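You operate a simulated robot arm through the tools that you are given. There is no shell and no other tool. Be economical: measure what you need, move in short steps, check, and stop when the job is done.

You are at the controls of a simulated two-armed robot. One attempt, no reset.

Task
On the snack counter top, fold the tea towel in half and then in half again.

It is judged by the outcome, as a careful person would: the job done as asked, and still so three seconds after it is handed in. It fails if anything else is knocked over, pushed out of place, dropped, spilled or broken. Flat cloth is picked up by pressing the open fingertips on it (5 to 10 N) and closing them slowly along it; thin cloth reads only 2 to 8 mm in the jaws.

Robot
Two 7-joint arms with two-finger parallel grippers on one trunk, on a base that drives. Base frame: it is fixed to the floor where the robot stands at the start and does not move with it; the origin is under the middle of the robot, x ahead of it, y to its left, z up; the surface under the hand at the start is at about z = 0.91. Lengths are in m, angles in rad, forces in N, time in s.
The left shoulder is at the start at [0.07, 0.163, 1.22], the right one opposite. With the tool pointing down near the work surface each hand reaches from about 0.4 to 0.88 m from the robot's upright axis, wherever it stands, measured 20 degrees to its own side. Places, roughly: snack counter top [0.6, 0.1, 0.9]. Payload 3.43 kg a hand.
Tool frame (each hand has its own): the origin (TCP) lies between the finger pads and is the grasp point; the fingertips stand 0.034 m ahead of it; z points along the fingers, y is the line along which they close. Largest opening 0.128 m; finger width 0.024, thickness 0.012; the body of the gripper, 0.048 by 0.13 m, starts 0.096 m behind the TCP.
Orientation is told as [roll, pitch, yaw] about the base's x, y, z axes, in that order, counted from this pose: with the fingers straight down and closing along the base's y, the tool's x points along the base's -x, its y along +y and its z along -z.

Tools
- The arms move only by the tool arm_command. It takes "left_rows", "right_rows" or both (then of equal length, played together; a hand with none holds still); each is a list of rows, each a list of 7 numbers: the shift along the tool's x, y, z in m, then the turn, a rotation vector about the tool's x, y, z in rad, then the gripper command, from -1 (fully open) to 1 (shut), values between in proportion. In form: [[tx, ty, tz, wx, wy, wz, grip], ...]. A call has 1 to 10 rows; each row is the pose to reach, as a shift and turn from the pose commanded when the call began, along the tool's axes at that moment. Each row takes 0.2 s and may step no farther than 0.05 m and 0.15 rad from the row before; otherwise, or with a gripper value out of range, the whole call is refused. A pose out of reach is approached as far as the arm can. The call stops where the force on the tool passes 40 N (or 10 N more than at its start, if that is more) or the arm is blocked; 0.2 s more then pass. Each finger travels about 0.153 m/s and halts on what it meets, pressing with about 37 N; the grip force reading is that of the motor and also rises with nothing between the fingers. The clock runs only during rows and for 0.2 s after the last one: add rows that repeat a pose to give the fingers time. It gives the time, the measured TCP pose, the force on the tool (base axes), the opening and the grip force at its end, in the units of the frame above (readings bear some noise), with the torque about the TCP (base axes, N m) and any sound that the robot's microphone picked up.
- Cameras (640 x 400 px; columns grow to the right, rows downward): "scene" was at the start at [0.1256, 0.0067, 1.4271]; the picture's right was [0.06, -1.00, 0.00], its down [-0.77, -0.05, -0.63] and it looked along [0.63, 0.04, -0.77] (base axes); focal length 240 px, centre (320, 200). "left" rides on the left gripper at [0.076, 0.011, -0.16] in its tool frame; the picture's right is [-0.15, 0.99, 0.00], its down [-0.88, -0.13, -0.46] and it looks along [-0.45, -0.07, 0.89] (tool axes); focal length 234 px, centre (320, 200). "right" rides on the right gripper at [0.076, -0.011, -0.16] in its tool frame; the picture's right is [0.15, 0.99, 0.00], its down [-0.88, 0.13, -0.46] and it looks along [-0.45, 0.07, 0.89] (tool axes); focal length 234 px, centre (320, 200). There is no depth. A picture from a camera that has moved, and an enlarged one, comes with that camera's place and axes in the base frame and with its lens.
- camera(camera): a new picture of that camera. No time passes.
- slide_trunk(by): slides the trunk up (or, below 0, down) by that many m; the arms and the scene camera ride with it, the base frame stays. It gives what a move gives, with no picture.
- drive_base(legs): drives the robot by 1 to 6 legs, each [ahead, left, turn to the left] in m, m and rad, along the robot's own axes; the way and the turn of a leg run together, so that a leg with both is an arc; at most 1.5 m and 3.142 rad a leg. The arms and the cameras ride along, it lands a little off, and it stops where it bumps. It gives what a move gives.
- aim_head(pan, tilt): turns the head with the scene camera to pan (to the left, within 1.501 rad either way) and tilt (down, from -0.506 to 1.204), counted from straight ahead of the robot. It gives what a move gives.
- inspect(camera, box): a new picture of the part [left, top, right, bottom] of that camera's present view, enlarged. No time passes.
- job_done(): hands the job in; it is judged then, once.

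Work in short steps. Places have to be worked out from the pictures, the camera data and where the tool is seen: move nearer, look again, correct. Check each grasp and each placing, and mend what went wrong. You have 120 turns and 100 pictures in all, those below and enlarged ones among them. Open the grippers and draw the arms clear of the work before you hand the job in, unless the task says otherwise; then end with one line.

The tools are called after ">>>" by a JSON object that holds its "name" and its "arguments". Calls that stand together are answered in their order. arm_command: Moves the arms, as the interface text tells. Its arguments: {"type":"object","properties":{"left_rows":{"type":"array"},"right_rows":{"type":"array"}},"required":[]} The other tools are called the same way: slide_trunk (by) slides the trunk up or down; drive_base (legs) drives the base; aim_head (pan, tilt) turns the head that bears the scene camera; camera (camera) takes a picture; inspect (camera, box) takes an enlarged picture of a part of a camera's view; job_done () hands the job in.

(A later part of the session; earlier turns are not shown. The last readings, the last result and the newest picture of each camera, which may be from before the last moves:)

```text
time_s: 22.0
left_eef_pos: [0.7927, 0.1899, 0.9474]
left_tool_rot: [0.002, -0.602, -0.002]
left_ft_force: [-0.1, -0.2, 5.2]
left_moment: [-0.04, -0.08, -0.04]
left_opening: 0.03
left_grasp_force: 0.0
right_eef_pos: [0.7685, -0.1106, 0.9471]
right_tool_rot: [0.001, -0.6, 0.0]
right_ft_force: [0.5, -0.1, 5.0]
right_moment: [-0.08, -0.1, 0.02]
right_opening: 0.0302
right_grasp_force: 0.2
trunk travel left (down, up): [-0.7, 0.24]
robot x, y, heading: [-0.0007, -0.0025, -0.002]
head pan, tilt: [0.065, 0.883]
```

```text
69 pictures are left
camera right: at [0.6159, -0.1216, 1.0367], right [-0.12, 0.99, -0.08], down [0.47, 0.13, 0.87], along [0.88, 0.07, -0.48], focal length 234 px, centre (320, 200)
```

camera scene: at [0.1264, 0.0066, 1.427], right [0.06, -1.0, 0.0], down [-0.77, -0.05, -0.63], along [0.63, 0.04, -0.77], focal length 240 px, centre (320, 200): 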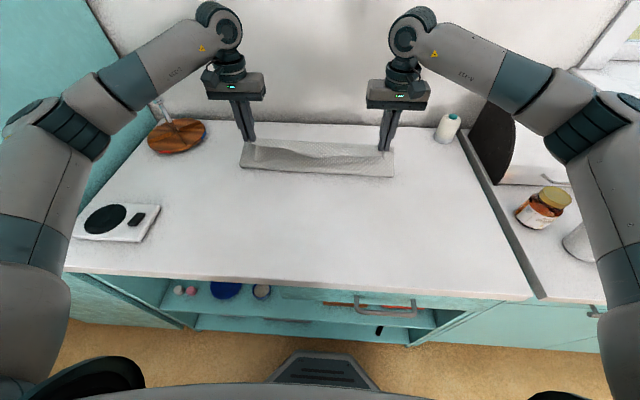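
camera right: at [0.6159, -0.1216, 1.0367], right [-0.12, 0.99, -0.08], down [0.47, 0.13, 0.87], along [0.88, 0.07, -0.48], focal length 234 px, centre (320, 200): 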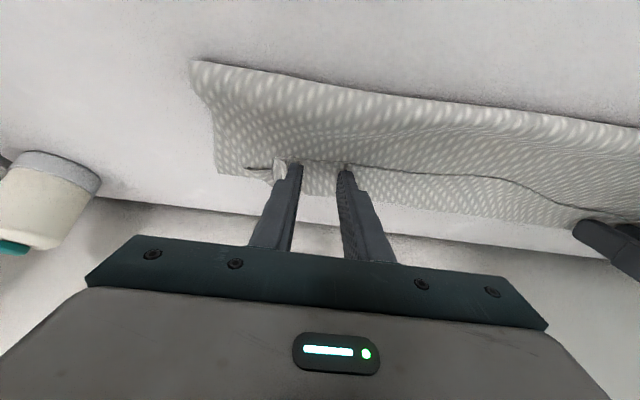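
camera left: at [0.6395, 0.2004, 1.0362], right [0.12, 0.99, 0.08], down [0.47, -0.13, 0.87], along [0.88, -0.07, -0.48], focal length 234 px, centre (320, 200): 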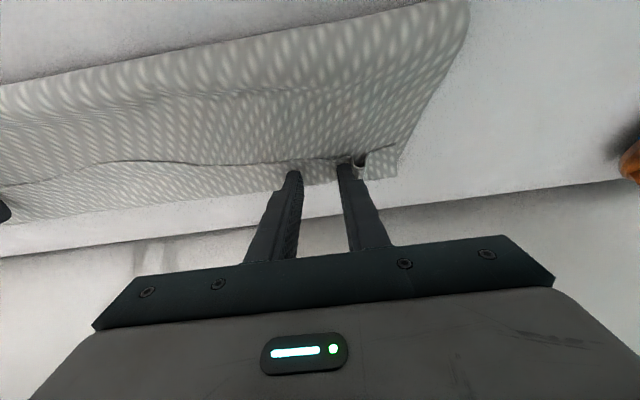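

Both tips press with 5 N just inside the hem edge. Closing slowly, then a small lift to check.

>>> {"name": "arm_command", "arguments": {"left_rows": [[0, 0, 0, 0, 0, 0, 0.6], [0, 0, 0, 0, 0, 0, 0.66], [0, 0, 0, 0, 0, 0, 0.72], [0, 0, 0, 0, 0, 0, 0.78], [0, 0, 0, 0, 0, 0, 0.84], [0, 0, 0, 0, 0, 0, 0.9], [0, 0, 0, 0, 0, 0, 1], [0, 0, 0, 0, 0, 0, 1], [-0.009, 0, -0.013, 0, 0, 0, 1], [-0.017, 0, -0.025, 0, 0, 0, 1]], "right_rows": [[0, 0, 0, 0, 0, 0, 0.6], [0, 0, 0, 0, 0, 0, 0.66], [0, 0, 0, 0, 0, 0, 0.72], [0, 0, 0, 0, 0, 0, 0.78], [0, 0, 0, 0, 0, 0, 0.84], [0, 0, 0, 0, 0, 0, 0.9], [0, 0, 0, 0, 0, 0, 1], [0, 0, 0, 0, 0, 0, 1], [-0.009, 0, -0.013, 0, 0, 0, 1], [-0.017, 0, -0.025, 0, 0, 0, 1]]}}

>>> {"name": "camera", "arguments": {"camera": "left"}}

>>> {"name": "camera", "arguments": {"camera": "right"}}

>>> {"name": "inspect", "arguments": {"camera": "scene", "box": [240, 120, 400, 220]}}

```text
time_s: 24.2
left_eef_pos: [0.7913, 0.1902, 0.9758]
left_tool_rot: [-0.001, -0.599, 0.0]
left_ft_force: [-0.4, -8.6, -0.6]
left_moment: [-0.3, 0.04, -0.13]
left_opening: 0.004
left_grasp_force: 37.5
right_eef_pos: [0.7694, -0.1096, 0.9782]
right_tool_rot: [0.004, -0.601, 0.0]
right_ft_force: [1.1, 8.2, 0.8]
right_moment: [0.31, -0.01, 0.08]
right_opening: 0.0017
right_grasp_force: 36.8
trunk travel left (down, up): [-0.7, 0.24]
robot x, y, heading: [0.0027, 0.0017, -0.001]
head pan, tilt: [0.065, 0.883]
```

```text
68 pictures are left
camera left: at [0.6386, 0.2007, 1.0653], right [0.12, 0.99, 0.08], down [0.47, -0.13, 0.87], along [0.87, -0.07, -0.48], focal length 234 px, centre (320, 200)
```

left: 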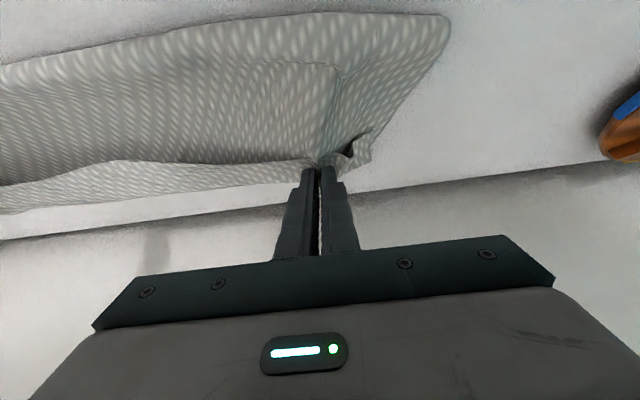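

```text
67 pictures are left
camera right: at [0.6152, -0.1218, 1.0679], right [-0.12, 0.99, -0.08], down [0.47, 0.13, 0.87], along [0.87, 0.07, -0.48], focal length 234 px, centre (320, 200)
```

right: 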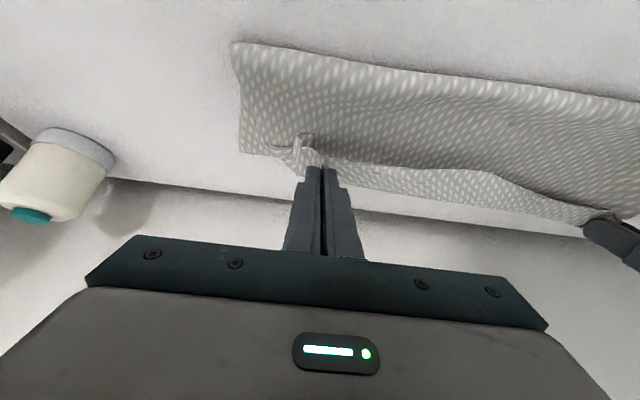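

```text
4.00 times, centred on (320, 170) of scene
camera zoom: at [0.1246, 0.0067, 1.4271], right [0.06, -1.0, 0.0], down [-0.77, -0.05, -0.63], along [0.63, 0.04, -0.77], focal length 961 px, centre (320, 320)
```

zoom: 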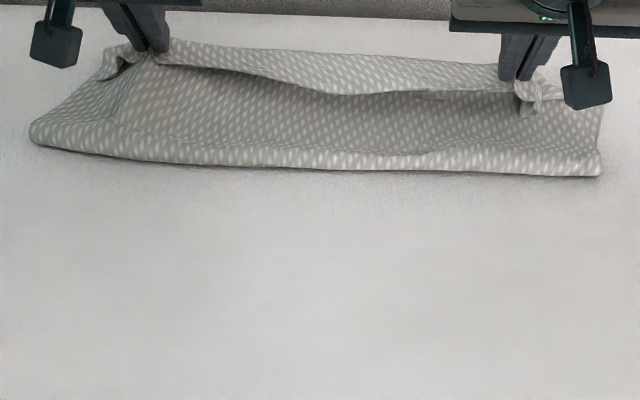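

Both hands hold the hem again. I'll ease the hands together 5 mm each, lift, and swing back towards the robot so the sheet unrolls and the fold line returns.

>>> {"name": "arm_command", "arguments": {"left_rows": [[-0.007, -0.002, -0.03, 0, 0, 0, 1], [-0.0148, -0.004, -0.0748, 0, 0, 0, 1], [0.008, -0.005, -0.09, 0, 0, 0, 1], [0.033, -0.005, -0.108, 0, 0, 0, 1], [0.058, -0.005, -0.125, 0, 0, 0, 1], [0.08, -0.005, -0.14, 0, 0, 0, 1], [0.1, -0.005, -0.154, 0, 0, 0, 1], [0.1, -0.005, -0.154, 0, 0, 0, 1]], "right_rows": [[-0.007, 0.002, -0.03, 0, 0, 0, 1], [-0.0148, 0.004, -0.0748, 0, 0, 0, 1], [0.008, 0.005, -0.09, 0, 0, 0, 1], [0.033, 0.005, -0.108, 0, 0, 0, 1], [0.058, 0.005, -0.125, 0, 0, 0, 1], [0.08, 0.005, -0.14, 0, 0, 0, 1], [0.1, 0.005, -0.154, 0, 0, 0, 1], [0.1, 0.005, -0.154, 0, 0, 0, 1]]}}

>>> {"name": "camera", "arguments": {"camera": "left"}}

>>> {"name": "inspect", "arguments": {"camera": "scene", "box": [200, 80, 460, 240]}}

```text
time_s: 26.0
left_eef_pos: [0.6258, 0.1872, 1.047]
left_tool_rot: [0.0, -0.599, 0.001]
left_ft_force: [0.3, -4.4, -0.5]
left_moment: [-0.13, 0.01, -0.08]
left_opening: 0.0039
left_grasp_force: 37.3
right_eef_pos: [0.6002, -0.1072, 1.0482]
right_tool_rot: [0.001, -0.598, -0.002]
right_ft_force: [-0.2, 3.6, -0.6]
right_moment: [0.13, -0.01, 0.04]
right_opening: 0.0017
right_grasp_force: 36.6
trunk travel left (down, up): [-0.7, 0.24]
robot x, y, heading: [-0.001, -0.0022, -0.0]
head pan, tilt: [0.065, 0.883]
```

```text
65 pictures are left
camera left: at [0.4723, 0.1974, 1.1354], right [0.12, 0.99, 0.08], down [0.47, -0.13, 0.87], along [0.87, -0.07, -0.48], focal length 234 px, centre (320, 200)
```

left: 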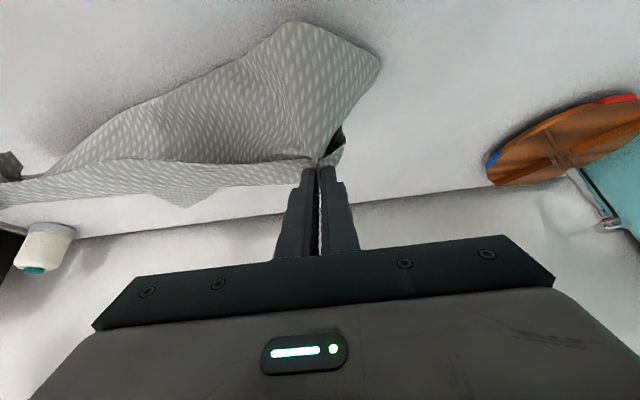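

```text
2.46 times, centred on (330, 160) of scene
camera zoom: at [0.1266, 0.0064, 1.427], right [0.06, -1.0, 0.0], down [-0.77, -0.05, -0.63], along [0.63, 0.04, -0.77], focal length 591 px, centre (295, 298)
```

zoom: 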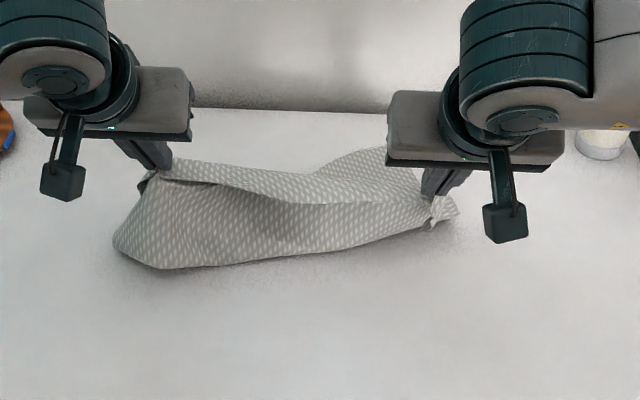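

The left hand seems to have picked up the lower layer's corner too, since nothing lies flat at the far left. I'll let go with the left, and use the right to carry its hem back near and low, to get a clear state to work from.

>>> {"name": "arm_command", "arguments": {"left_rows": [[0.01, 0, 0.015, 0, 0, 0, 1], [0.022, 0, 0.03, 0, 0, 0, 1], [0.033, 0, 0.048, 0, 0, 0, 0.8], [0.033, 0, 0.048, 0, 0, 0, 0.4], [0.033, 0, 0.048, 0, 0, 0, 0.2], [0.015, 0.0, 0.015, 0, 0, 0, 0.2], [-0.005, 0.02, -0.02, 0, 0, 0, 0.2], [-0.03, 0.05, -0.05, 0, 0, 0, 0.2], [-0.045, 0.08, -0.066, 0, 0, 0, 0.2]], "right_rows": [[0, 0, 0, 0, 0, 0, 1], [0, 0, 0, 0, 0, 0, 1], [0, 0, 0, 0, 0, 0, 1], [0, 0, 0, 0, 0, 0, 1], [0.02, 0, 0.004, 0, 0, 0, 1], [0.045, 0, 0.01, 0, 0, 0, 1], [0.07, 0, 0.016, 0, 0, 0, 1], [0.095, 0, 0.022, 0, 0, 0, 1], [0.1157, 0, 0.0274, 0, 0, 0, 1]]}}

>>> {"name": "camera", "arguments": {"camera": "left"}}

>>> {"name": "inspect", "arguments": {"camera": "scene", "box": [200, 80, 460, 240]}}

```text
time_s: 28.0
left_eef_pos: [0.623, 0.2677, 1.1268]
left_tool_rot: [0.0, -0.599, 0.0]
left_ft_force: [0.4, 0.6, 0.1]
left_moment: [-0.02, 0.02, -0.02]
left_opening: 0.0511
left_grasp_force: 0.1
right_eef_pos: [0.5198, -0.1028, 0.961]
right_tool_rot: [0.0, -0.6, -0.001]
right_ft_force: [0.8, -0.2, -0.1]
right_moment: [-0.05, 0.02, 0.02]
right_opening: 0.0018
right_grasp_force: 36.5
trunk travel left (down, up): [-0.7, 0.24]
robot x, y, heading: [0.0014, 0.0018, 0.0]
head pan, tilt: [0.065, 0.883]
```

```text
63 pictures are left
camera left: at [0.4703, 0.2785, 1.2162], right [0.12, 0.99, 0.08], down [0.47, -0.13, 0.87], along [0.87, -0.07, -0.48], focal length 234 px, centre (320, 200)
```

left: 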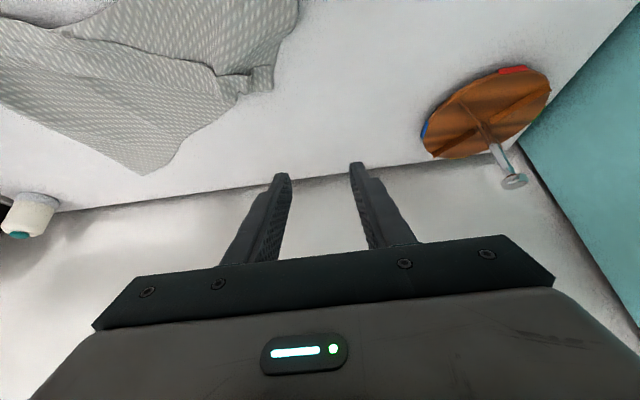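

```text
2.46 times, centred on (330, 160) of scene
camera zoom: at [0.1248, 0.0077, 1.4272], right [0.06, -1.0, 0.0], down [-0.77, -0.05, -0.63], along [0.63, 0.04, -0.77], focal length 591 px, centre (295, 298)
```

zoom: 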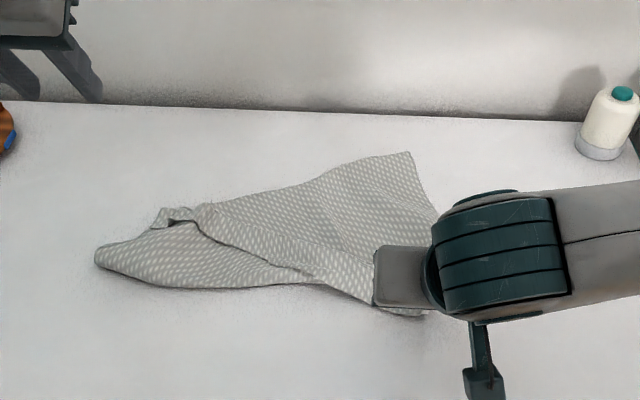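

The far left corner did come along. I'll release the right here, draw it away and take a clear overall look.

>>> {"name": "arm_command", "arguments": {"right_rows": [[0.006, 0, 0.008, 0, 0, 0, 1], [0.006, 0, 0.008, 0, 0, 0, 0.7], [0.006, 0, 0.008, 0, 0, 0, 0.4], [-0.01, 0, -0.02, 0, 0, 0, 0.2], [-0.03, -0.02, -0.055, 0, 0, 0, 0.2], [-0.055, -0.06, -0.08, 0, 0, 0, 0.2], [-0.07, -0.1, -0.1, 0, 0.1, 0, 0.2], [-0.07, -0.14, -0.1, 0, 0.2, 0, 0.2], [-0.07, -0.18, -0.1, 0, 0.3, 0, 0.2]], "left_rows": [[0, 0, 0, 0, 0.1, 0, 0.2], [0, 0.02, 0, 0, 0.2, 0, 0.2], [0, 0.04, 0, 0, 0.3, 0, 0.2], [0, 0.06, 0, 0, 0.4, 0, 0.2], [0, 0.06, 0, 0, 0.5, 0, 0.2], [0, 0.06, 0, 0, 0.6, 0, 0.2], [0, 0.06, 0, 0, 0.6, 0, 0.2], [0, 0.06, 0, 0, 0.6, 0, 0.2], [0, 0.06, 0, 0, 0.6, 0, 0.2]]}}

>>> {"name": "inspect", "arguments": {"camera": "scene", "box": [200, 100, 440, 250]}}

>>> {"name": "camera", "arguments": {"camera": "left"}}

```text
refused: row 6 steps farther than a row can; nothing moved
```

```text
2.67 times, centred on (320, 175) of scene
camera zoom: at [0.1248, 0.0077, 1.4272], right [0.06, -1.0, 0.0], down [-0.77, -0.05, -0.63], along [0.63, 0.04, -0.77], focal length 640 px, centre (320, 267)
```

zoom: 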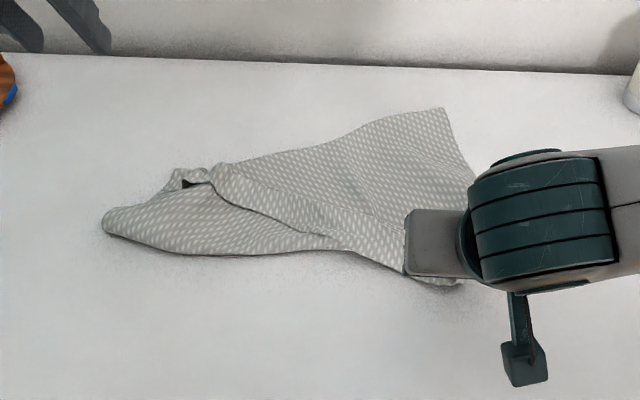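

```text
60 pictures are left
camera left: at [0.4703, 0.2785, 1.2162], right [0.12, 0.99, 0.08], down [0.47, -0.13, 0.87], along [0.87, -0.07, -0.48], focal length 234 px, centre (320, 200)
```

left: 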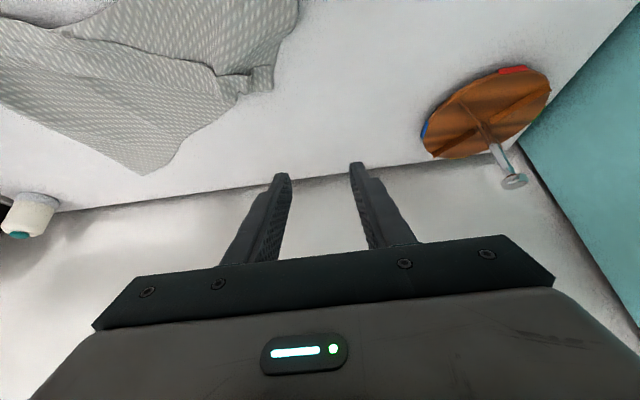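

One row was just too long; I'll repeat with smaller steps.

>>> {"name": "arm_command", "arguments": {"right_rows": [[0.006, 0, 0.008, 0, 0, 0, 1], [0.006, 0, 0.008, 0, 0, 0, 0.7], [0.006, 0, 0.008, 0, 0, 0, 0.4], [-0.01, 0, -0.02, 0, 0, 0, 0.2], [-0.03, -0.01, -0.055, 0, 0, 0, 0.2], [-0.05, -0.04, -0.08, 0, 0, 0, 0.2], [-0.06, -0.08, -0.09, 0, 0.1, 0, 0.2], [-0.06, -0.12, -0.09, 0, 0.2, 0, 0.2], [-0.06, -0.16, -0.09, 0, 0.3, 0, 0.2], [-0.06, -0.2, -0.09, 0, 0.4, 0, 0.2]], "left_rows": [[0, 0, 0, 0, 0.1, 0, 0.2], [0, 0.02, 0, 0, 0.2, 0, 0.2], [0, 0.04, 0, 0, 0.3, 0, 0.2], [0, 0.06, 0, 0, 0.4, 0, 0.2], [0, 0.06, 0, 0, 0.5, 0, 0.2], [0, 0.06, 0, 0, 0.6, 0, 0.2], [0, 0.06, 0, 0, 0.6, 0, 0.2], [0, 0.06, 0, 0, 0.6, 0, 0.2], [0, 0.06, 0, 0, 0.6, 0, 0.2], [0, 0.06, 0, 0, 0.6, 0, 0.2]]}}

>>> {"name": "inspect", "arguments": {"camera": "scene", "box": [200, 100, 440, 250]}}

```text
time_s: 30.2
left_eef_pos: [0.6215, 0.3241, 1.1265]
left_tool_rot: [0.001, 0.0, 0.001]
left_ft_force: [-0.3, -0.7, 0.6]
left_moment: [0.0, -0.01, 0.01]
left_opening: 0.051
left_grasp_force: 0.0
right_eef_pos: [0.5202, -0.3082, 1.0691]
right_tool_rot: [0.002, -0.199, 0.002]
right_ft_force: [-0.1, 0.1, -0.7]
right_moment: [0.01, 0.02, 0.02]
right_opening: 0.0514
right_grasp_force: 0.1
trunk travel left (down, up): [-0.7, 0.24]
robot x, y, heading: [-0.003, -0.0029, -0.002]
head pan, tilt: [0.065, 0.883]
```

```text
2.67 times, centred on (320, 175) of scene
camera zoom: at [0.1251, 0.0052, 1.4272], right [0.06, -1.0, 0.0], down [-0.77, -0.05, -0.63], along [0.63, 0.04, -0.77], focal length 640 px, centre (320, 267)
```

zoom: 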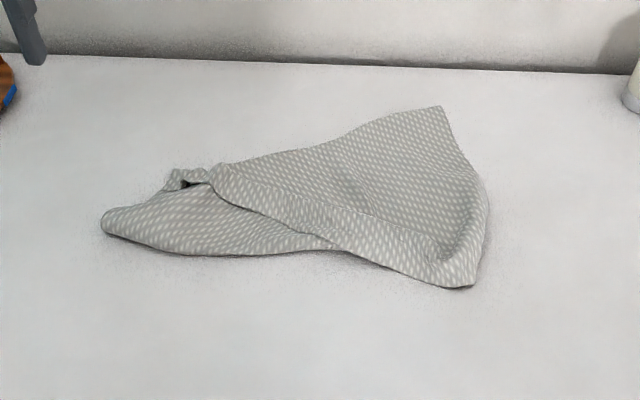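

I need a closer view of how the layers lie, so I'll take the left hand camera here plus a tight enlargement of the scene.

>>> {"name": "camera", "arguments": {"camera": "left"}}

>>> {"name": "camera", "arguments": {"camera": "right"}}

>>> {"name": "inspect", "arguments": {"camera": "scene", "box": [230, 130, 390, 230]}}

```text
58 pictures are left
camera left: at [0.5463, 0.3346, 1.2862], right [0.15, 0.99, 0.0], down [0.88, -0.13, 0.46], along [0.45, -0.07, -0.89], focal length 234 px, centre (320, 200)
```

left: 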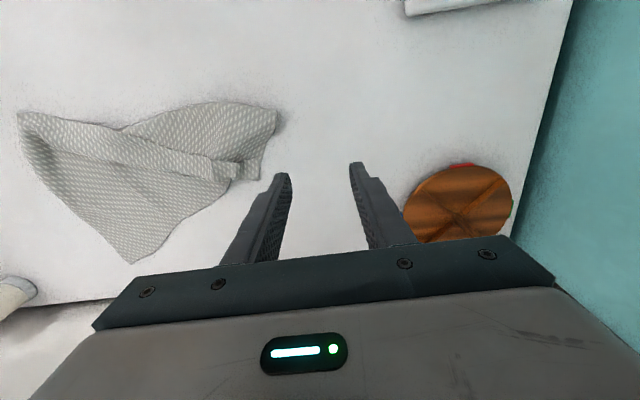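

```text
57 pictures are left
camera right: at [0.4138, -0.3201, 1.2109], right [-0.14, 0.99, -0.03], down [0.77, 0.13, 0.62], along [0.62, 0.07, -0.78], focal length 234 px, centre (320, 200)
```

right: 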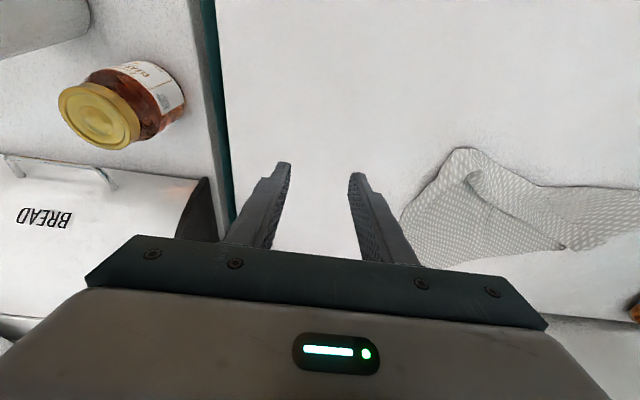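

```text
4.00 times, centred on (310, 180) of scene
camera zoom: at [0.1251, 0.0052, 1.4272], right [0.06, -1.0, 0.0], down [-0.77, -0.05, -0.63], along [0.63, 0.04, -0.77], focal length 961 px, centre (360, 280)
```

zoom: 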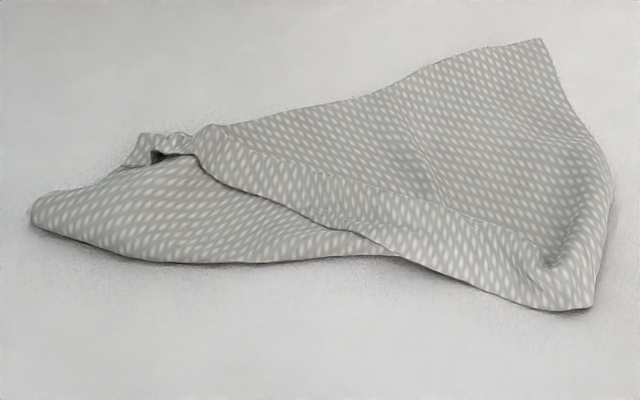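

The right half has opened out again, with corner C at about (0.53, -0.13) and B at about (0.83, -0.11). On the left, corners A and D are bunched together near (0.68, 0.18). I'll enlarge that spot.

>>> {"name": "inspect", "arguments": {"camera": "left", "box": [170, 90, 300, 200]}}

>>> {"name": "inspect", "arguments": {"camera": "scene", "box": [235, 145, 315, 200]}}

```text
3.64 times, centred on (235, 145) of left
camera zoom: at [0.5463, 0.3346, 1.2862], right [0.15, 0.99, 0.0], down [0.88, -0.13, 0.46], along [0.45, -0.07, -0.89], focal length 852 px, centre (629, 400)
```

zoom: 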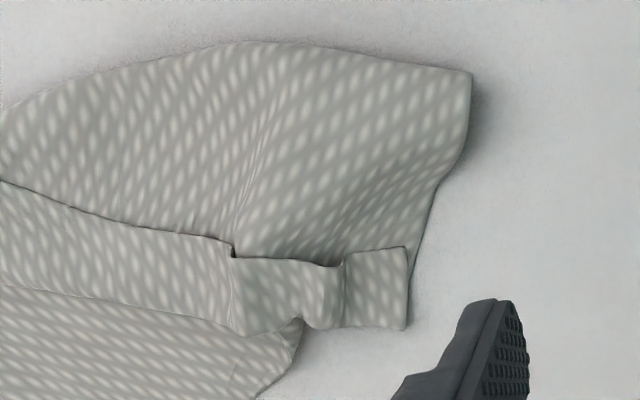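

```text
7.27 times, centred on (275, 172) of scene
camera zoom: at [0.1251, 0.0052, 1.4272], right [0.06, -1.0, 0.0], down [-0.77, -0.05, -0.63], along [0.63, 0.04, -0.77], focal length 1747 px, centre (647, 400)
```

zoom: 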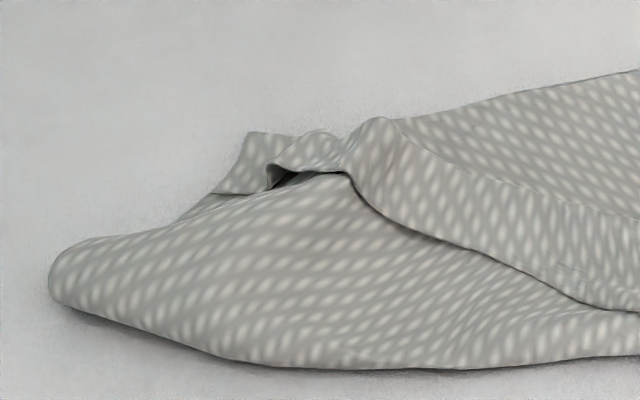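

Corner D's hem lies on top at about (0.645, 0.21), folded over. I'll pinch just that hem end with the left hand, with a narrow opening so only the top layer is caught. Hover first.

>>> {"name": "arm_command", "arguments": {"left_rows": [[-0.006, -0.03, 0.02, 0, 0, 0, 0.5], [-0.012, -0.06, 0.055, 0, 0, 0, 0.656], [-0.02, -0.09, 0.09, 0, 0, 0, 0.656], [-0.026, -0.11, 0.125, 0, 0, 0, 0.656], [-0.0305, -0.129, 0.16, 0, 0, 0, 0.656], [-0.0305, -0.129, 0.165, 0, 0, 0, 0.656]]}}

>>> {"name": "camera", "arguments": {"camera": "left"}}

```text
time_s: 31.6
left_eef_pos: [0.655, 0.198, 0.9611]
left_tool_rot: [-0.001, 0.0, 0.0]
left_ft_force: [0.2, -0.1, 0.7]
left_moment: [-0.03, 0.0, 0.0]
left_opening: 0.0219
left_grasp_force: 0.0
right_eef_pos: [0.5198, -0.3058, 1.0698]
right_tool_rot: [0.001, -0.201, 0.002]
right_ft_force: [-1.0, 0.0, -0.4]
right_moment: [-0.02, -0.02, 0.01]
right_opening: 0.0511
right_grasp_force: 0.0
trunk travel left (down, up): [-0.7, 0.24]
robot x, y, heading: [0.0016, -0.0016, -0.003]
head pan, tilt: [0.065, 0.883]
```

```text
53 pictures are left
camera left: at [0.5785, 0.2073, 1.1209], right [0.15, 0.99, 0.0], down [0.88, -0.13, 0.46], along [0.45, -0.07, -0.89], focal length 234 px, centre (320, 200)
```

left: 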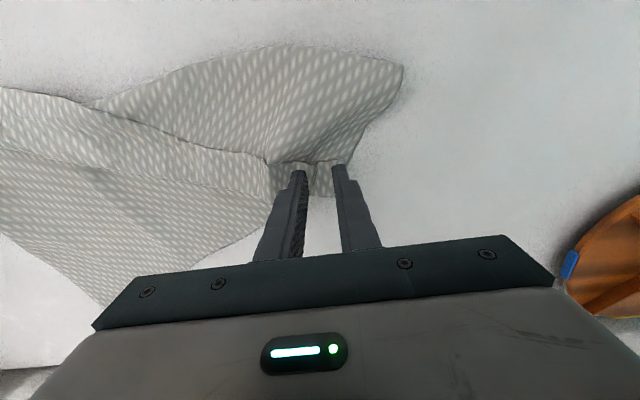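

The fingers straddle the hem end well. I'll shift 6 mm right and lower to light contact.

>>> {"name": "arm_command", "arguments": {"left_rows": [[0.003, -0.006, 0.004, 0, 0, 0, 0.656], [0.003, -0.006, 0.008, 0, 0, 0, 0.656], [0.003, -0.006, 0.011, 0, 0, 0, 0.656], [0.003, -0.006, 0.011, 0, 0, 0, 0.656]]}}

```text
time_s: 32.6
left_eef_pos: [0.65, 0.1906, 0.9518]
left_tool_rot: [-0.001, -0.001, -0.001]
left_ft_force: [-0.1, 0.0, 0.3]
left_moment: [-0.02, 0.01, -0.01]
left_opening: 0.022
left_grasp_force: 0.0
right_eef_pos: [0.5199, -0.3071, 1.0699]
right_tool_rot: [0.0, -0.201, 0.0]
right_ft_force: [-0.1, -0.3, 0.3]
right_moment: [0.01, 0.0, 0.03]
right_opening: 0.0514
right_grasp_force: 0.1
trunk travel left (down, up): [-0.7, 0.24]
robot x, y, heading: [-0.0013, 0.0012, 0.003]
head pan, tilt: [0.065, 0.883]
```

>>> {"name": "arm_command", "arguments": {"left_rows": [[0, 0, 0.002, 0, 0, 0, 0.656], [0, 0, 0.0035, 0, 0, 0, 0.656], [0, 0, 0.0035, 0, 0, 0, 0.656]]}}

```text
time_s: 33.4
left_eef_pos: [0.6495, 0.1905, 0.9479]
left_tool_rot: [-0.001, 0.0, 0.0]
left_ft_force: [-1.1, 0.4, 6.0]
left_moment: [-0.08, 0.02, 0.04]
left_opening: 0.0218
left_grasp_force: 0.1
right_eef_pos: [0.5203, -0.307, 1.0691]
right_tool_rot: [0.0, -0.2, -0.001]
right_ft_force: [-0.4, -0.9, 0.0]
right_moment: [-0.01, 0.01, 0.03]
right_opening: 0.0513
right_grasp_force: 0.0
trunk travel left (down, up): [-0.7, 0.24]
robot x, y, heading: [-0.0001, -0.0002, 0.0]
head pan, tilt: [0.065, 0.883]
```

Contact is 6 N. I'll close slowly, lift 3 cm and look at which layers come up.

>>> {"name": "arm_command", "arguments": {"left_rows": [[0, 0, 0, 0, 0, 0, 0.72], [0, 0, 0, 0, 0, 0, 0.78], [0, 0, 0, 0, 0, 0, 0.84], [0, 0, 0, 0, 0, 0, 0.9], [0, 0, 0, 0, 0, 0, 1], [0, 0, 0, 0, 0, 0, 1], [0, 0, -0.02, 0, 0, 0, 1], [0, 0, -0.04, 0, 0, 0, 1], [0, 0, -0.06, 0, 0, 0, 1]]}}

>>> {"name": "camera", "arguments": {"camera": "left"}}

>>> {"name": "inspect", "arguments": {"camera": "scene", "box": [200, 100, 440, 250]}}

```text
time_s: 35.4
left_eef_pos: [0.65, 0.1908, 1.0061]
left_tool_rot: [0.002, 0.002, 0.0]
left_ft_force: [0.2, -0.1, -0.1]
left_moment: [0.01, 0.0, 0.0]
left_opening: 0.0019
left_grasp_force: 36.2
right_eef_pos: [0.52, -0.3073, 1.0685]
right_tool_rot: [0.0, -0.198, 0.0]
right_ft_force: [-1.1, -0.5, 0.5]
right_moment: [-0.02, -0.04, 0.0]
right_opening: 0.0514
right_grasp_force: 0.0
trunk travel left (down, up): [-0.7, 0.24]
robot x, y, heading: [0.002, -0.0022, -0.002]
head pan, tilt: [0.065, 0.883]
```

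```text
52 pictures are left
camera left: at [0.5744, 0.2017, 1.1668], right [0.15, 0.99, 0.0], down [0.88, -0.13, 0.45], along [0.45, -0.07, -0.89], focal length 234 px, centre (320, 200)
```

left: 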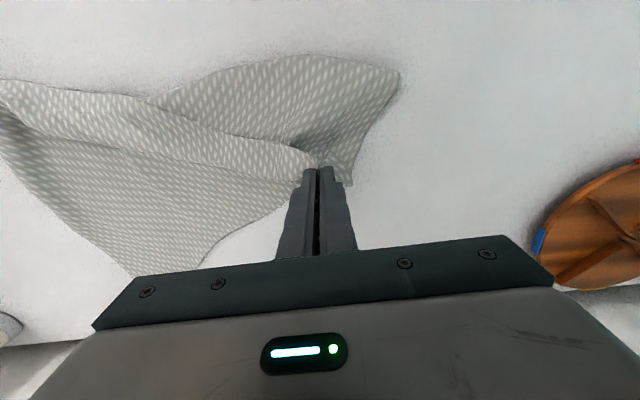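

```text
2.67 times, centred on (320, 175) of scene
camera zoom: at [0.1255, 0.0064, 1.427], right [0.06, -1.0, 0.0], down [-0.77, -0.05, -0.63], along [0.63, 0.04, -0.77], focal length 640 px, centre (320, 267)
```

zoom: 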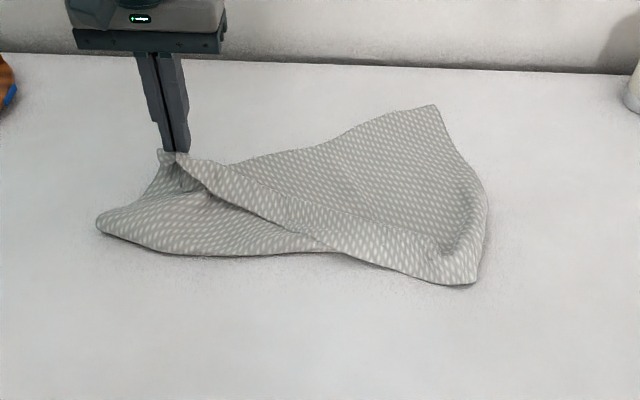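

Only the D hem is held, at 2 mm. I'll swing it up and over to the near left and lay it at about (0.51, 0.29).

>>> {"name": "arm_command", "arguments": {"left_rows": [[0.0, 0.01, -0.02, 0, 0, 0, 1], [0.02, 0.02, -0.035, 0, 0, 0, 1], [0.045, 0.035, -0.04, 0, 0, 0, 1], [0.07, 0.05, -0.035, 0, 0, 0, 1], [0.095, 0.065, -0.02, 0, 0, 0, 1], [0.115, 0.08, 0.0, 0, 0, 0, 1], [0.13, 0.09, 0.025, 0, 0, 0, 1], [0.14, 0.1, 0.045, 0, 0, 0, 1], [0.14, 0.1, 0.053, 0, 0, 0, 1]]}}

>>> {"name": "inspect", "arguments": {"camera": "scene", "box": [200, 100, 440, 250]}}

>>> {"name": "camera", "arguments": {"camera": "left"}}

```text
time_s: 37.4
left_eef_pos: [0.5096, 0.2927, 0.9549]
left_tool_rot: [-0.001, 0.001, 0.001]
left_ft_force: [0.3, 0.2, 0.6]
left_moment: [0.03, 0.0, -0.03]
left_opening: 0.0018
left_grasp_force: 36.2
right_eef_pos: [0.522, -0.3057, 1.0696]
right_tool_rot: [0.001, -0.198, 0.0]
right_ft_force: [-0.1, 0.4, -0.2]
right_moment: [0.02, 0.01, 0.01]
right_opening: 0.0513
right_grasp_force: 0.1
trunk travel left (down, up): [-0.7, 0.24]
robot x, y, heading: [-0.0001, 0.0004, 0.0]
head pan, tilt: [0.065, 0.883]
```

```text
2.67 times, centred on (320, 175) of scene
camera zoom: at [0.1259, 0.0065, 1.4271], right [0.06, -1.0, 0.0], down [-0.77, -0.05, -0.63], along [0.63, 0.04, -0.77], focal length 640 px, centre (320, 267)
```

zoom: 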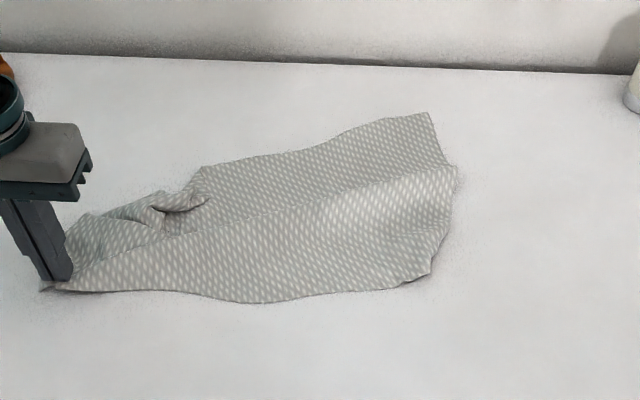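

```text
49 pictures are left
camera left: at [0.4337, 0.3022, 1.1155], right [0.15, 0.99, 0.0], down [0.88, -0.13, 0.46], along [0.45, -0.07, -0.89], focal length 234 px, centre (320, 200)
```

left: 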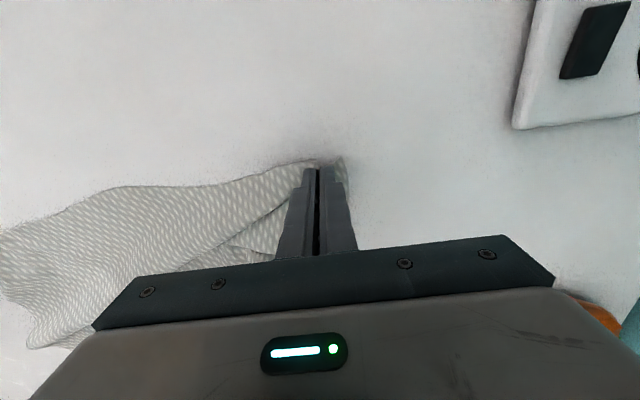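

The D corner is unfolded and nearly in place. I'll release it gently, draw up and look at the crumpled A corner.

>>> {"name": "arm_command", "arguments": {"left_rows": [[0, 0, 0.003, 0, 0, 0, 0.85], [0, 0, 0.003, 0, 0, 0, 0.7], [0, 0, -0.02, 0, 0, 0, 0.656], [0, 0, -0.05, 0, 0, 0, 0.656], [-0.03, 0, -0.085, 0, 0, 0, 0.656], [-0.06, 0, -0.12, 0, 0, 0, 0.656]]}}

>>> {"name": "camera", "arguments": {"camera": "left"}}

>>> {"name": "inspect", "arguments": {"camera": "scene", "box": [200, 100, 440, 250]}}

```text
time_s: 38.8
left_eef_pos: [0.5688, 0.2905, 1.0743]
left_tool_rot: [0.001, 0.002, 0.0]
left_ft_force: [0.6, -0.4, 0.0]
left_moment: [0.04, 0.0, -0.03]
left_opening: 0.0219
left_grasp_force: 0.0
right_eef_pos: [0.5206, -0.3075, 1.0691]
right_tool_rot: [0.001, -0.197, 0.001]
right_ft_force: [1.3, -0.1, -0.4]
right_moment: [-0.01, 0.03, 0.01]
right_opening: 0.0512
right_grasp_force: 0.1
trunk travel left (down, up): [-0.7, 0.24]
robot x, y, heading: [-0.0008, -0.0014, -0.001]
head pan, tilt: [0.065, 0.883]
```

```text
48 pictures are left
camera left: at [0.4919, 0.3008, 1.2333], right [0.15, 0.99, 0.0], down [0.88, -0.13, 0.45], along [0.45, -0.07, -0.89], focal length 234 px, centre (320, 200)
```

left: 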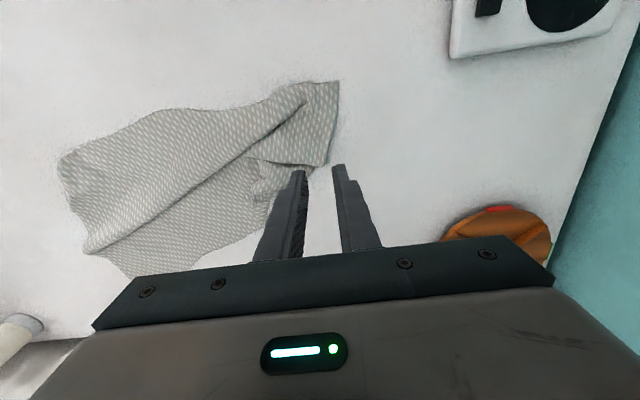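

```text
2.67 times, centred on (320, 175) of scene
camera zoom: at [0.1262, 0.0054, 1.427], right [0.07, -1.0, 0.0], down [-0.77, -0.05, -0.63], along [0.63, 0.04, -0.77], focal length 640 px, centre (320, 267)
```

zoom: 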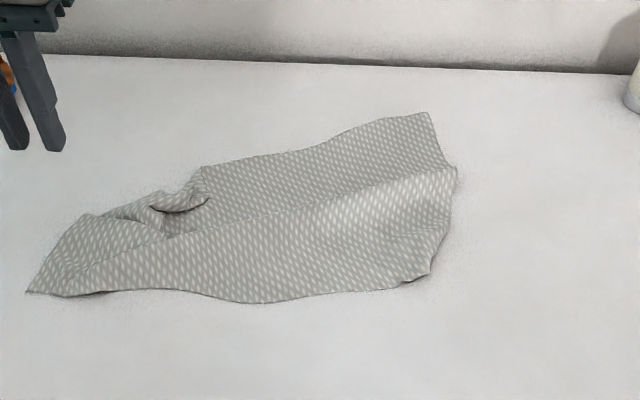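

D now spreads out at about (0.53, 0.33). I'll enlarge the A region to find the far-left corner.

>>> {"name": "inspect", "arguments": {"camera": "left", "box": [200, 70, 360, 220]}}

>>> {"name": "inspect", "arguments": {"camera": "scene", "box": [205, 150, 305, 215]}}

```text
2.67 times, centred on (280, 145) of left
camera zoom: at [0.4919, 0.3008, 1.2333], right [0.15, 0.99, 0.0], down [0.88, -0.13, 0.45], along [0.45, -0.07, -0.89], focal length 624 px, centre (427, 347)
```

zoom: 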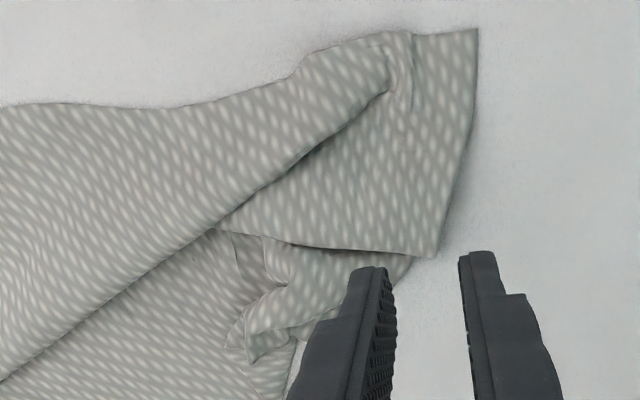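

```text
6.15 times, centred on (255, 182) of scene
camera zoom: at [0.1262, 0.0054, 1.427], right [0.07, -1.0, 0.0], down [-0.77, -0.05, -0.63], along [0.63, 0.04, -0.77], focal length 1478 px, centre (720, 308)
```

zoom: 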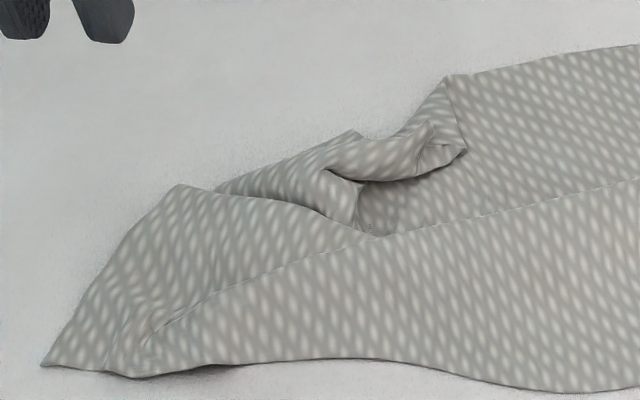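

Corner A is a small flap folded inwards on top, its tip at about (0.634, 0.168). I'll hover the left hand there at (0.632, 0.18).

>>> {"name": "arm_command", "arguments": {"left_rows": [[-0.016, -0.028, 0.02, 0, 0, 0, 0.656], [-0.032, -0.056, 0.045, 0, 0, 0, 0.656], [-0.048, -0.084, 0.075, 0, 0, 0, 0.656], [-0.063, -0.1105, 0.108, 0, 0, 0, 0.656], [-0.063, -0.1105, 0.108, 0, 0, 0, 0.656]]}}

>>> {"name": "camera", "arguments": {"camera": "left"}}

```text
time_s: 40.0
left_eef_pos: [0.6328, 0.179, 0.9702]
left_tool_rot: [-0.001, 0.001, 0.001]
left_ft_force: [0.7, 0.7, -0.7]
left_moment: [-0.02, -0.02, 0.0]
left_opening: 0.0222
left_grasp_force: 0.0
right_eef_pos: [0.5207, -0.3059, 1.0696]
right_tool_rot: [-0.001, -0.201, 0.0]
right_ft_force: [1.1, 0.6, -0.1]
right_moment: [-0.02, -0.04, 0.0]
right_opening: 0.0511
right_grasp_force: 0.0
trunk travel left (down, up): [-0.7, 0.24]
robot x, y, heading: [-0.0039, 0.0012, -0.001]
head pan, tilt: [0.065, 0.883]
```

```text
44 pictures are left
camera left: at [0.5571, 0.1896, 1.1283], right [0.15, 0.99, 0.0], down [0.88, -0.13, 0.46], along [0.45, -0.07, -0.89], focal length 234 px, centre (320, 200)
```

left: 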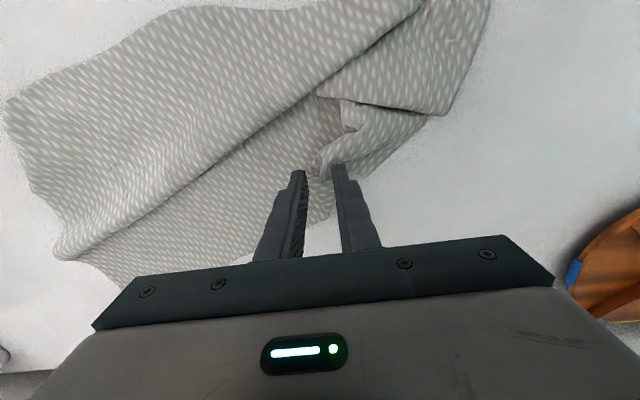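

The A tip is at about (0.62, 0.185), with the flap running towards (0.61, 0.21). I'll shift onto (0.617, 0.194) and lower.

>>> {"name": "arm_command", "arguments": {"left_rows": [[0.008, 0.008, 0, 0, 0, 0, 0.6], [0.015, 0.015, 0.004, 0, 0, 0, 0.6], [0.015, 0.015, 0.012, 0, 0, 0, 0.6], [0.015, 0.015, 0.02, 0, 0, 0, 0.6], [0.015, 0.015, 0.023, 0, 0, 0, 0.6], [0.015, 0.015, 0.023, 0, 0, 0, 0.6]]}}

>>> {"name": "camera", "arguments": {"camera": "left"}}

```text
time_s: 41.4
left_eef_pos: [0.6167, 0.1941, 0.9475]
left_tool_rot: [-0.003, -0.006, 0.0]
left_ft_force: [2.9, -0.8, 23.5]
left_moment: [0.13, -0.2, -0.07]
left_opening: 0.0257
left_grasp_force: 0.1
right_eef_pos: [0.5188, -0.3076, 1.0695]
right_tool_rot: [0.001, -0.201, 0.0]
right_ft_force: [1.1, -1.0, -0.2]
right_moment: [0.01, 0.02, -0.03]
right_opening: 0.051
right_grasp_force: 0.1
trunk travel left (down, up): [-0.7, 0.24]
robot x, y, heading: [-0.0037, -0.0012, -0.0]
head pan, tilt: [0.065, 0.883]
```

```text
43 pictures are left
camera left: at [0.5414, 0.2041, 1.1063], right [0.15, 0.99, 0.0], down [0.88, -0.13, 0.46], along [0.46, -0.07, -0.89], focal length 234 px, centre (320, 200)
```

left: 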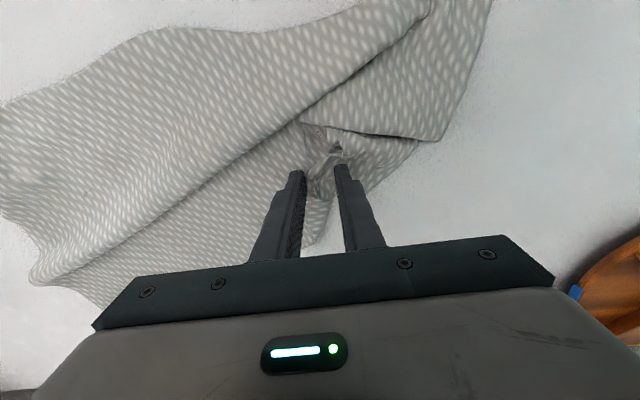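

It presses too hard at 23 N; I'll raise it 2 mm and check.

>>> {"name": "arm_command", "arguments": {"left_rows": [[0, 0, -0.0015, 0, 0, 0, 0.6], [0, 0, -0.002, 0, 0, 0, 0.6]]}}

```text
time_s: 42.0
left_eef_pos: [0.6175, 0.1928, 0.9465]
left_tool_rot: [0.001, -0.005, 0.001]
left_ft_force: [5.8, -0.6, 25.1]
left_moment: [0.06, -0.24, -0.04]
left_opening: 0.0255
left_grasp_force: 0.1
right_eef_pos: [0.5185, -0.307, 1.0703]
right_tool_rot: [0.002, -0.199, 0.001]
right_ft_force: [-0.3, 0.0, -0.4]
right_moment: [0.01, 0.02, -0.03]
right_opening: 0.0511
right_grasp_force: 0.1
trunk travel left (down, up): [-0.7, 0.24]
robot x, y, heading: [0.0015, -0.0017, -0.001]
head pan, tilt: [0.065, 0.883]
```

>>> {"name": "arm_command", "arguments": {"left_rows": [[0, 0, -0.001, 0, 0, 0, 0.6], [0, 0, -0.002, 0, 0, 0, 0.6], [0, 0, -0.002, 0, 0, 0, 0.6]]}}

```text
time_s: 42.8
left_eef_pos: [0.6165, 0.195, 0.9474]
left_tool_rot: [0.005, 0.001, 0.0]
left_ft_force: [0.7, -2.0, 10.5]
left_moment: [-0.02, -0.12, -0.04]
left_opening: 0.0254
left_grasp_force: 0.2
right_eef_pos: [0.5191, -0.3075, 1.0689]
right_tool_rot: [0.001, -0.199, 0.0]
right_ft_force: [-0.2, -0.2, -0.2]
right_moment: [-0.03, -0.02, -0.01]
right_opening: 0.0511
right_grasp_force: 0.0
trunk travel left (down, up): [-0.7, 0.24]
robot x, y, heading: [-0.0034, 0.0019, -0.004]
head pan, tilt: [0.065, 0.883]
```

Around 10 N now; I'll ease slightly more while closing slowly, then lift and look.

>>> {"name": "arm_command", "arguments": {"left_rows": [[0, 0, -0.0008, 0, 0, 0, 0.66], [0, 0, -0.0008, 0, 0, 0, 0.72], [0, 0, -0.0008, 0, 0, 0, 0.78], [0, 0, -0.0008, 0, 0, 0, 0.84], [0, 0, -0.0008, 0, 0, 0, 0.92], [0, 0, -0.0008, 0, 0, 0, 1], [0, 0, -0.0008, 0, 0, 0, 1], [0, 0, -0.02, 0, 0, 0, 1], [0, 0, -0.04, 0, 0, 0, 1], [0, 0, -0.055, 0, 0, 0, 1]]}}

>>> {"name": "camera", "arguments": {"camera": "left"}}

>>> {"name": "inspect", "arguments": {"camera": "scene", "box": [200, 100, 440, 250]}}

```text
time_s: 45.0
left_eef_pos: [0.6189, 0.1969, 1.0016]
left_tool_rot: [0.0, -0.001, -0.002]
left_ft_force: [-0.1, 0.4, -0.7]
left_moment: [-0.04, 0.01, -0.03]
left_opening: 0.0031
left_grasp_force: 37.0
right_eef_pos: [0.5202, -0.3064, 1.0686]
right_tool_rot: [0.0, -0.198, -0.001]
right_ft_force: [-0.5, -0.5, 0.0]
right_moment: [0.02, -0.04, 0.0]
right_opening: 0.0515
right_grasp_force: 0.0
trunk travel left (down, up): [-0.7, 0.24]
robot x, y, heading: [-0.0014, 0.002, 0.0]
head pan, tilt: [0.065, 0.883]
```

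```text
42 pictures are left
camera left: at [0.5441, 0.2069, 1.1615], right [0.15, 0.99, 0.0], down [0.88, -0.13, 0.46], along [0.45, -0.07, -0.89], focal length 234 px, centre (320, 200)
```

left: 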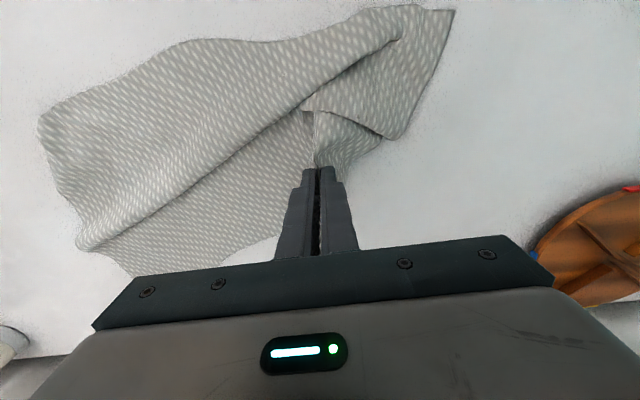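

```text
2.67 times, centred on (320, 175) of scene
camera zoom: at [0.1256, 0.0066, 1.427], right [0.06, -1.0, 0.0], down [-0.77, -0.05, -0.63], along [0.63, 0.04, -0.77], focal length 640 px, centre (320, 267)
```

zoom: 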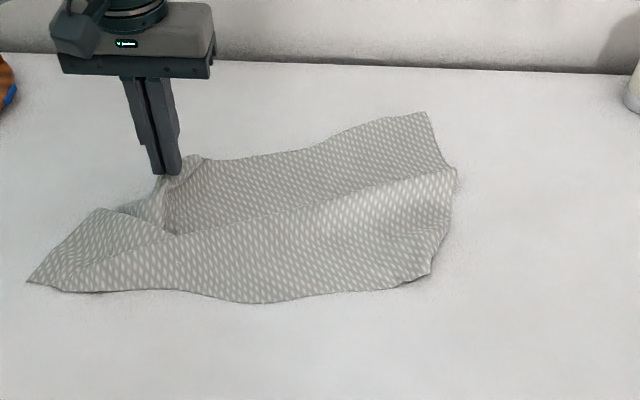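

The A flap is held. I'll carry it out to the far left, aiming for about (0.79, 0.29), low along the counter.

>>> {"name": "arm_command", "arguments": {"left_rows": [[-0.02, 0.015, -0.015, 0, 0, 0, 1], [-0.045, 0.03, -0.02, 0, 0, 0, 1], [-0.07, 0.045, -0.02, 0, 0, 0, 1], [-0.095, 0.055, -0.015, 0, 0, 0, 1], [-0.12, 0.065, -0.005, 0, 0, 0, 1], [-0.14, 0.075, 0.01, 0, 0, 0, 1], [-0.155, 0.085, 0.025, 0, 0, 0, 1], [-0.165, 0.09, 0.04, 0, 0, 0, 1], [-0.17, 0.095, 0.047, 0, 0, 0, 1]]}}

>>> {"name": "inspect", "arguments": {"camera": "scene", "box": [200, 100, 440, 250]}}

```text
time_s: 47.0
left_eef_pos: [0.7874, 0.2908, 0.9531]
left_tool_rot: [0.001, 0.001, -0.001]
left_ft_force: [0.2, -0.4, -0.1]
left_moment: [-0.03, 0.01, 0.01]
left_opening: 0.003
left_grasp_force: 37.4
right_eef_pos: [0.5208, -0.3066, 1.0696]
right_tool_rot: [0.0, -0.201, 0.001]
right_ft_force: [-0.2, -0.9, 0.0]
right_moment: [0.02, 0.02, 0.01]
right_opening: 0.0511
right_grasp_force: 0.0
trunk travel left (down, up): [-0.7, 0.24]
robot x, y, heading: [0.0016, 0.0041, 0.004]
head pan, tilt: [0.065, 0.883]
```

```text
2.67 times, centred on (320, 175) of scene
camera zoom: at [0.1257, 0.0067, 1.4271], right [0.06, -1.0, 0.0], down [-0.77, -0.05, -0.63], along [0.63, 0.04, -0.77], focal length 640 px, centre (320, 267)
```

zoom: 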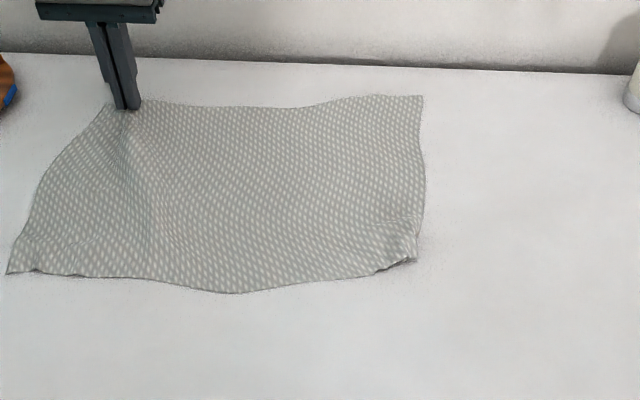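

That spread it almost flat. I'll release A and lift. For the refold I'll take the straighter far hem over to the near side, pinched very shallowly with forward-tilted hands. I'm bringing both hands above the far hem.

>>> {"name": "arm_command", "arguments": {"left_rows": [[0, 0, 0.002, 0, 0, 0, 0.85], [0, 0, 0.002, 0, 0, 0, 0.7], [0, 0, -0.01, 0, 0, 0, 0.6], [0, 0, -0.03, 0, 0, 0, 0.53], [0, 0, -0.045, 0, -0.1, 0, 0.53], [0, 0, -0.045, 0, -0.2, 0, 0.53], [0, 0, -0.04, 0, -0.3, 0, 0.53], [0, 0, -0.035, 0, -0.4, 0, 0.53], [0, 0, -0.03, 0, -0.5, 0, 0.53], [0, 0, -0.03, 0, -0.6, 0, 0.53]], "right_rows": [[-0.0278, 0.0256, 0.0, 0, 0, 0, 0.53], [-0.0556, 0.0512, 0.01, 0, 0, 0, 0.53], [-0.0834, 0.0768, 0.02, 0, -0.05, 0, 0.53], [-0.1112, 0.1024, 0.035, 0, -0.1, 0, 0.53], [-0.139, 0.128, 0.05, 0, -0.15, 0, 0.53], [-0.1668, 0.1536, 0.065, 0, -0.2, 0, 0.53], [-0.1946, 0.1792, 0.08, 0, -0.25, 0, 0.53], [-0.2224, 0.2048, 0.1, 0, -0.3, 0, 0.53], [-0.2502, 0.2304, 0.12, 0, -0.35, 0, 0.53], [-0.278, 0.256, 0.138, 0, -0.4, 0, 0.53]]}}

>>> {"name": "camera", "arguments": {"camera": "left"}}

>>> {"name": "camera", "arguments": {"camera": "right"}}

```text
time_s: 49.2
left_eef_pos: [0.789, 0.2914, 0.9832]
left_tool_rot: [-0.004, -0.599, 0.001]
left_ft_force: [-0.3, 0.3, 0.3]
left_moment: [-0.02, 0.02, -0.01]
left_opening: 0.0302
left_grasp_force: 0.1
right_eef_pos: [0.821, -0.0474, 0.9869]
right_tool_rot: [-0.002, -0.601, 0.0]
right_ft_force: [-0.4, 1.1, -0.2]
right_moment: [-0.02, 0.0, 0.0]
right_opening: 0.0301
right_grasp_force: 0.0
trunk travel left (down, up): [-0.7, 0.24]
robot x, y, heading: [-0.0004, -0.0017, 0.001]
head pan, tilt: [0.065, 0.883]
```

```text
39 pictures are left
camera left: at [0.6355, 0.3019, 1.0728], right [0.12, 0.99, 0.08], down [0.47, -0.13, 0.87], along [0.87, -0.07, -0.48], focal length 234 px, centre (320, 200)
```

left: 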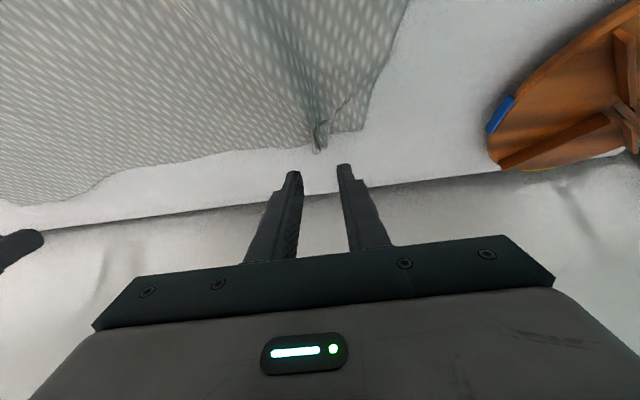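

```text
38 pictures are left
camera right: at [0.6681, -0.0583, 1.0754], right [-0.12, 0.99, -0.08], down [0.47, 0.13, 0.87], along [0.88, 0.07, -0.48], focal length 234 px, centre (320, 200)
```

right: 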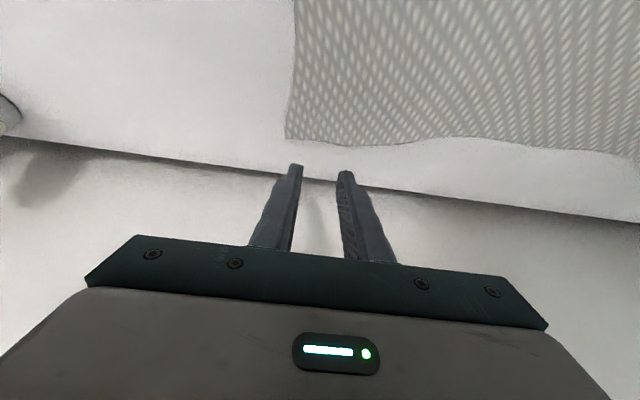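

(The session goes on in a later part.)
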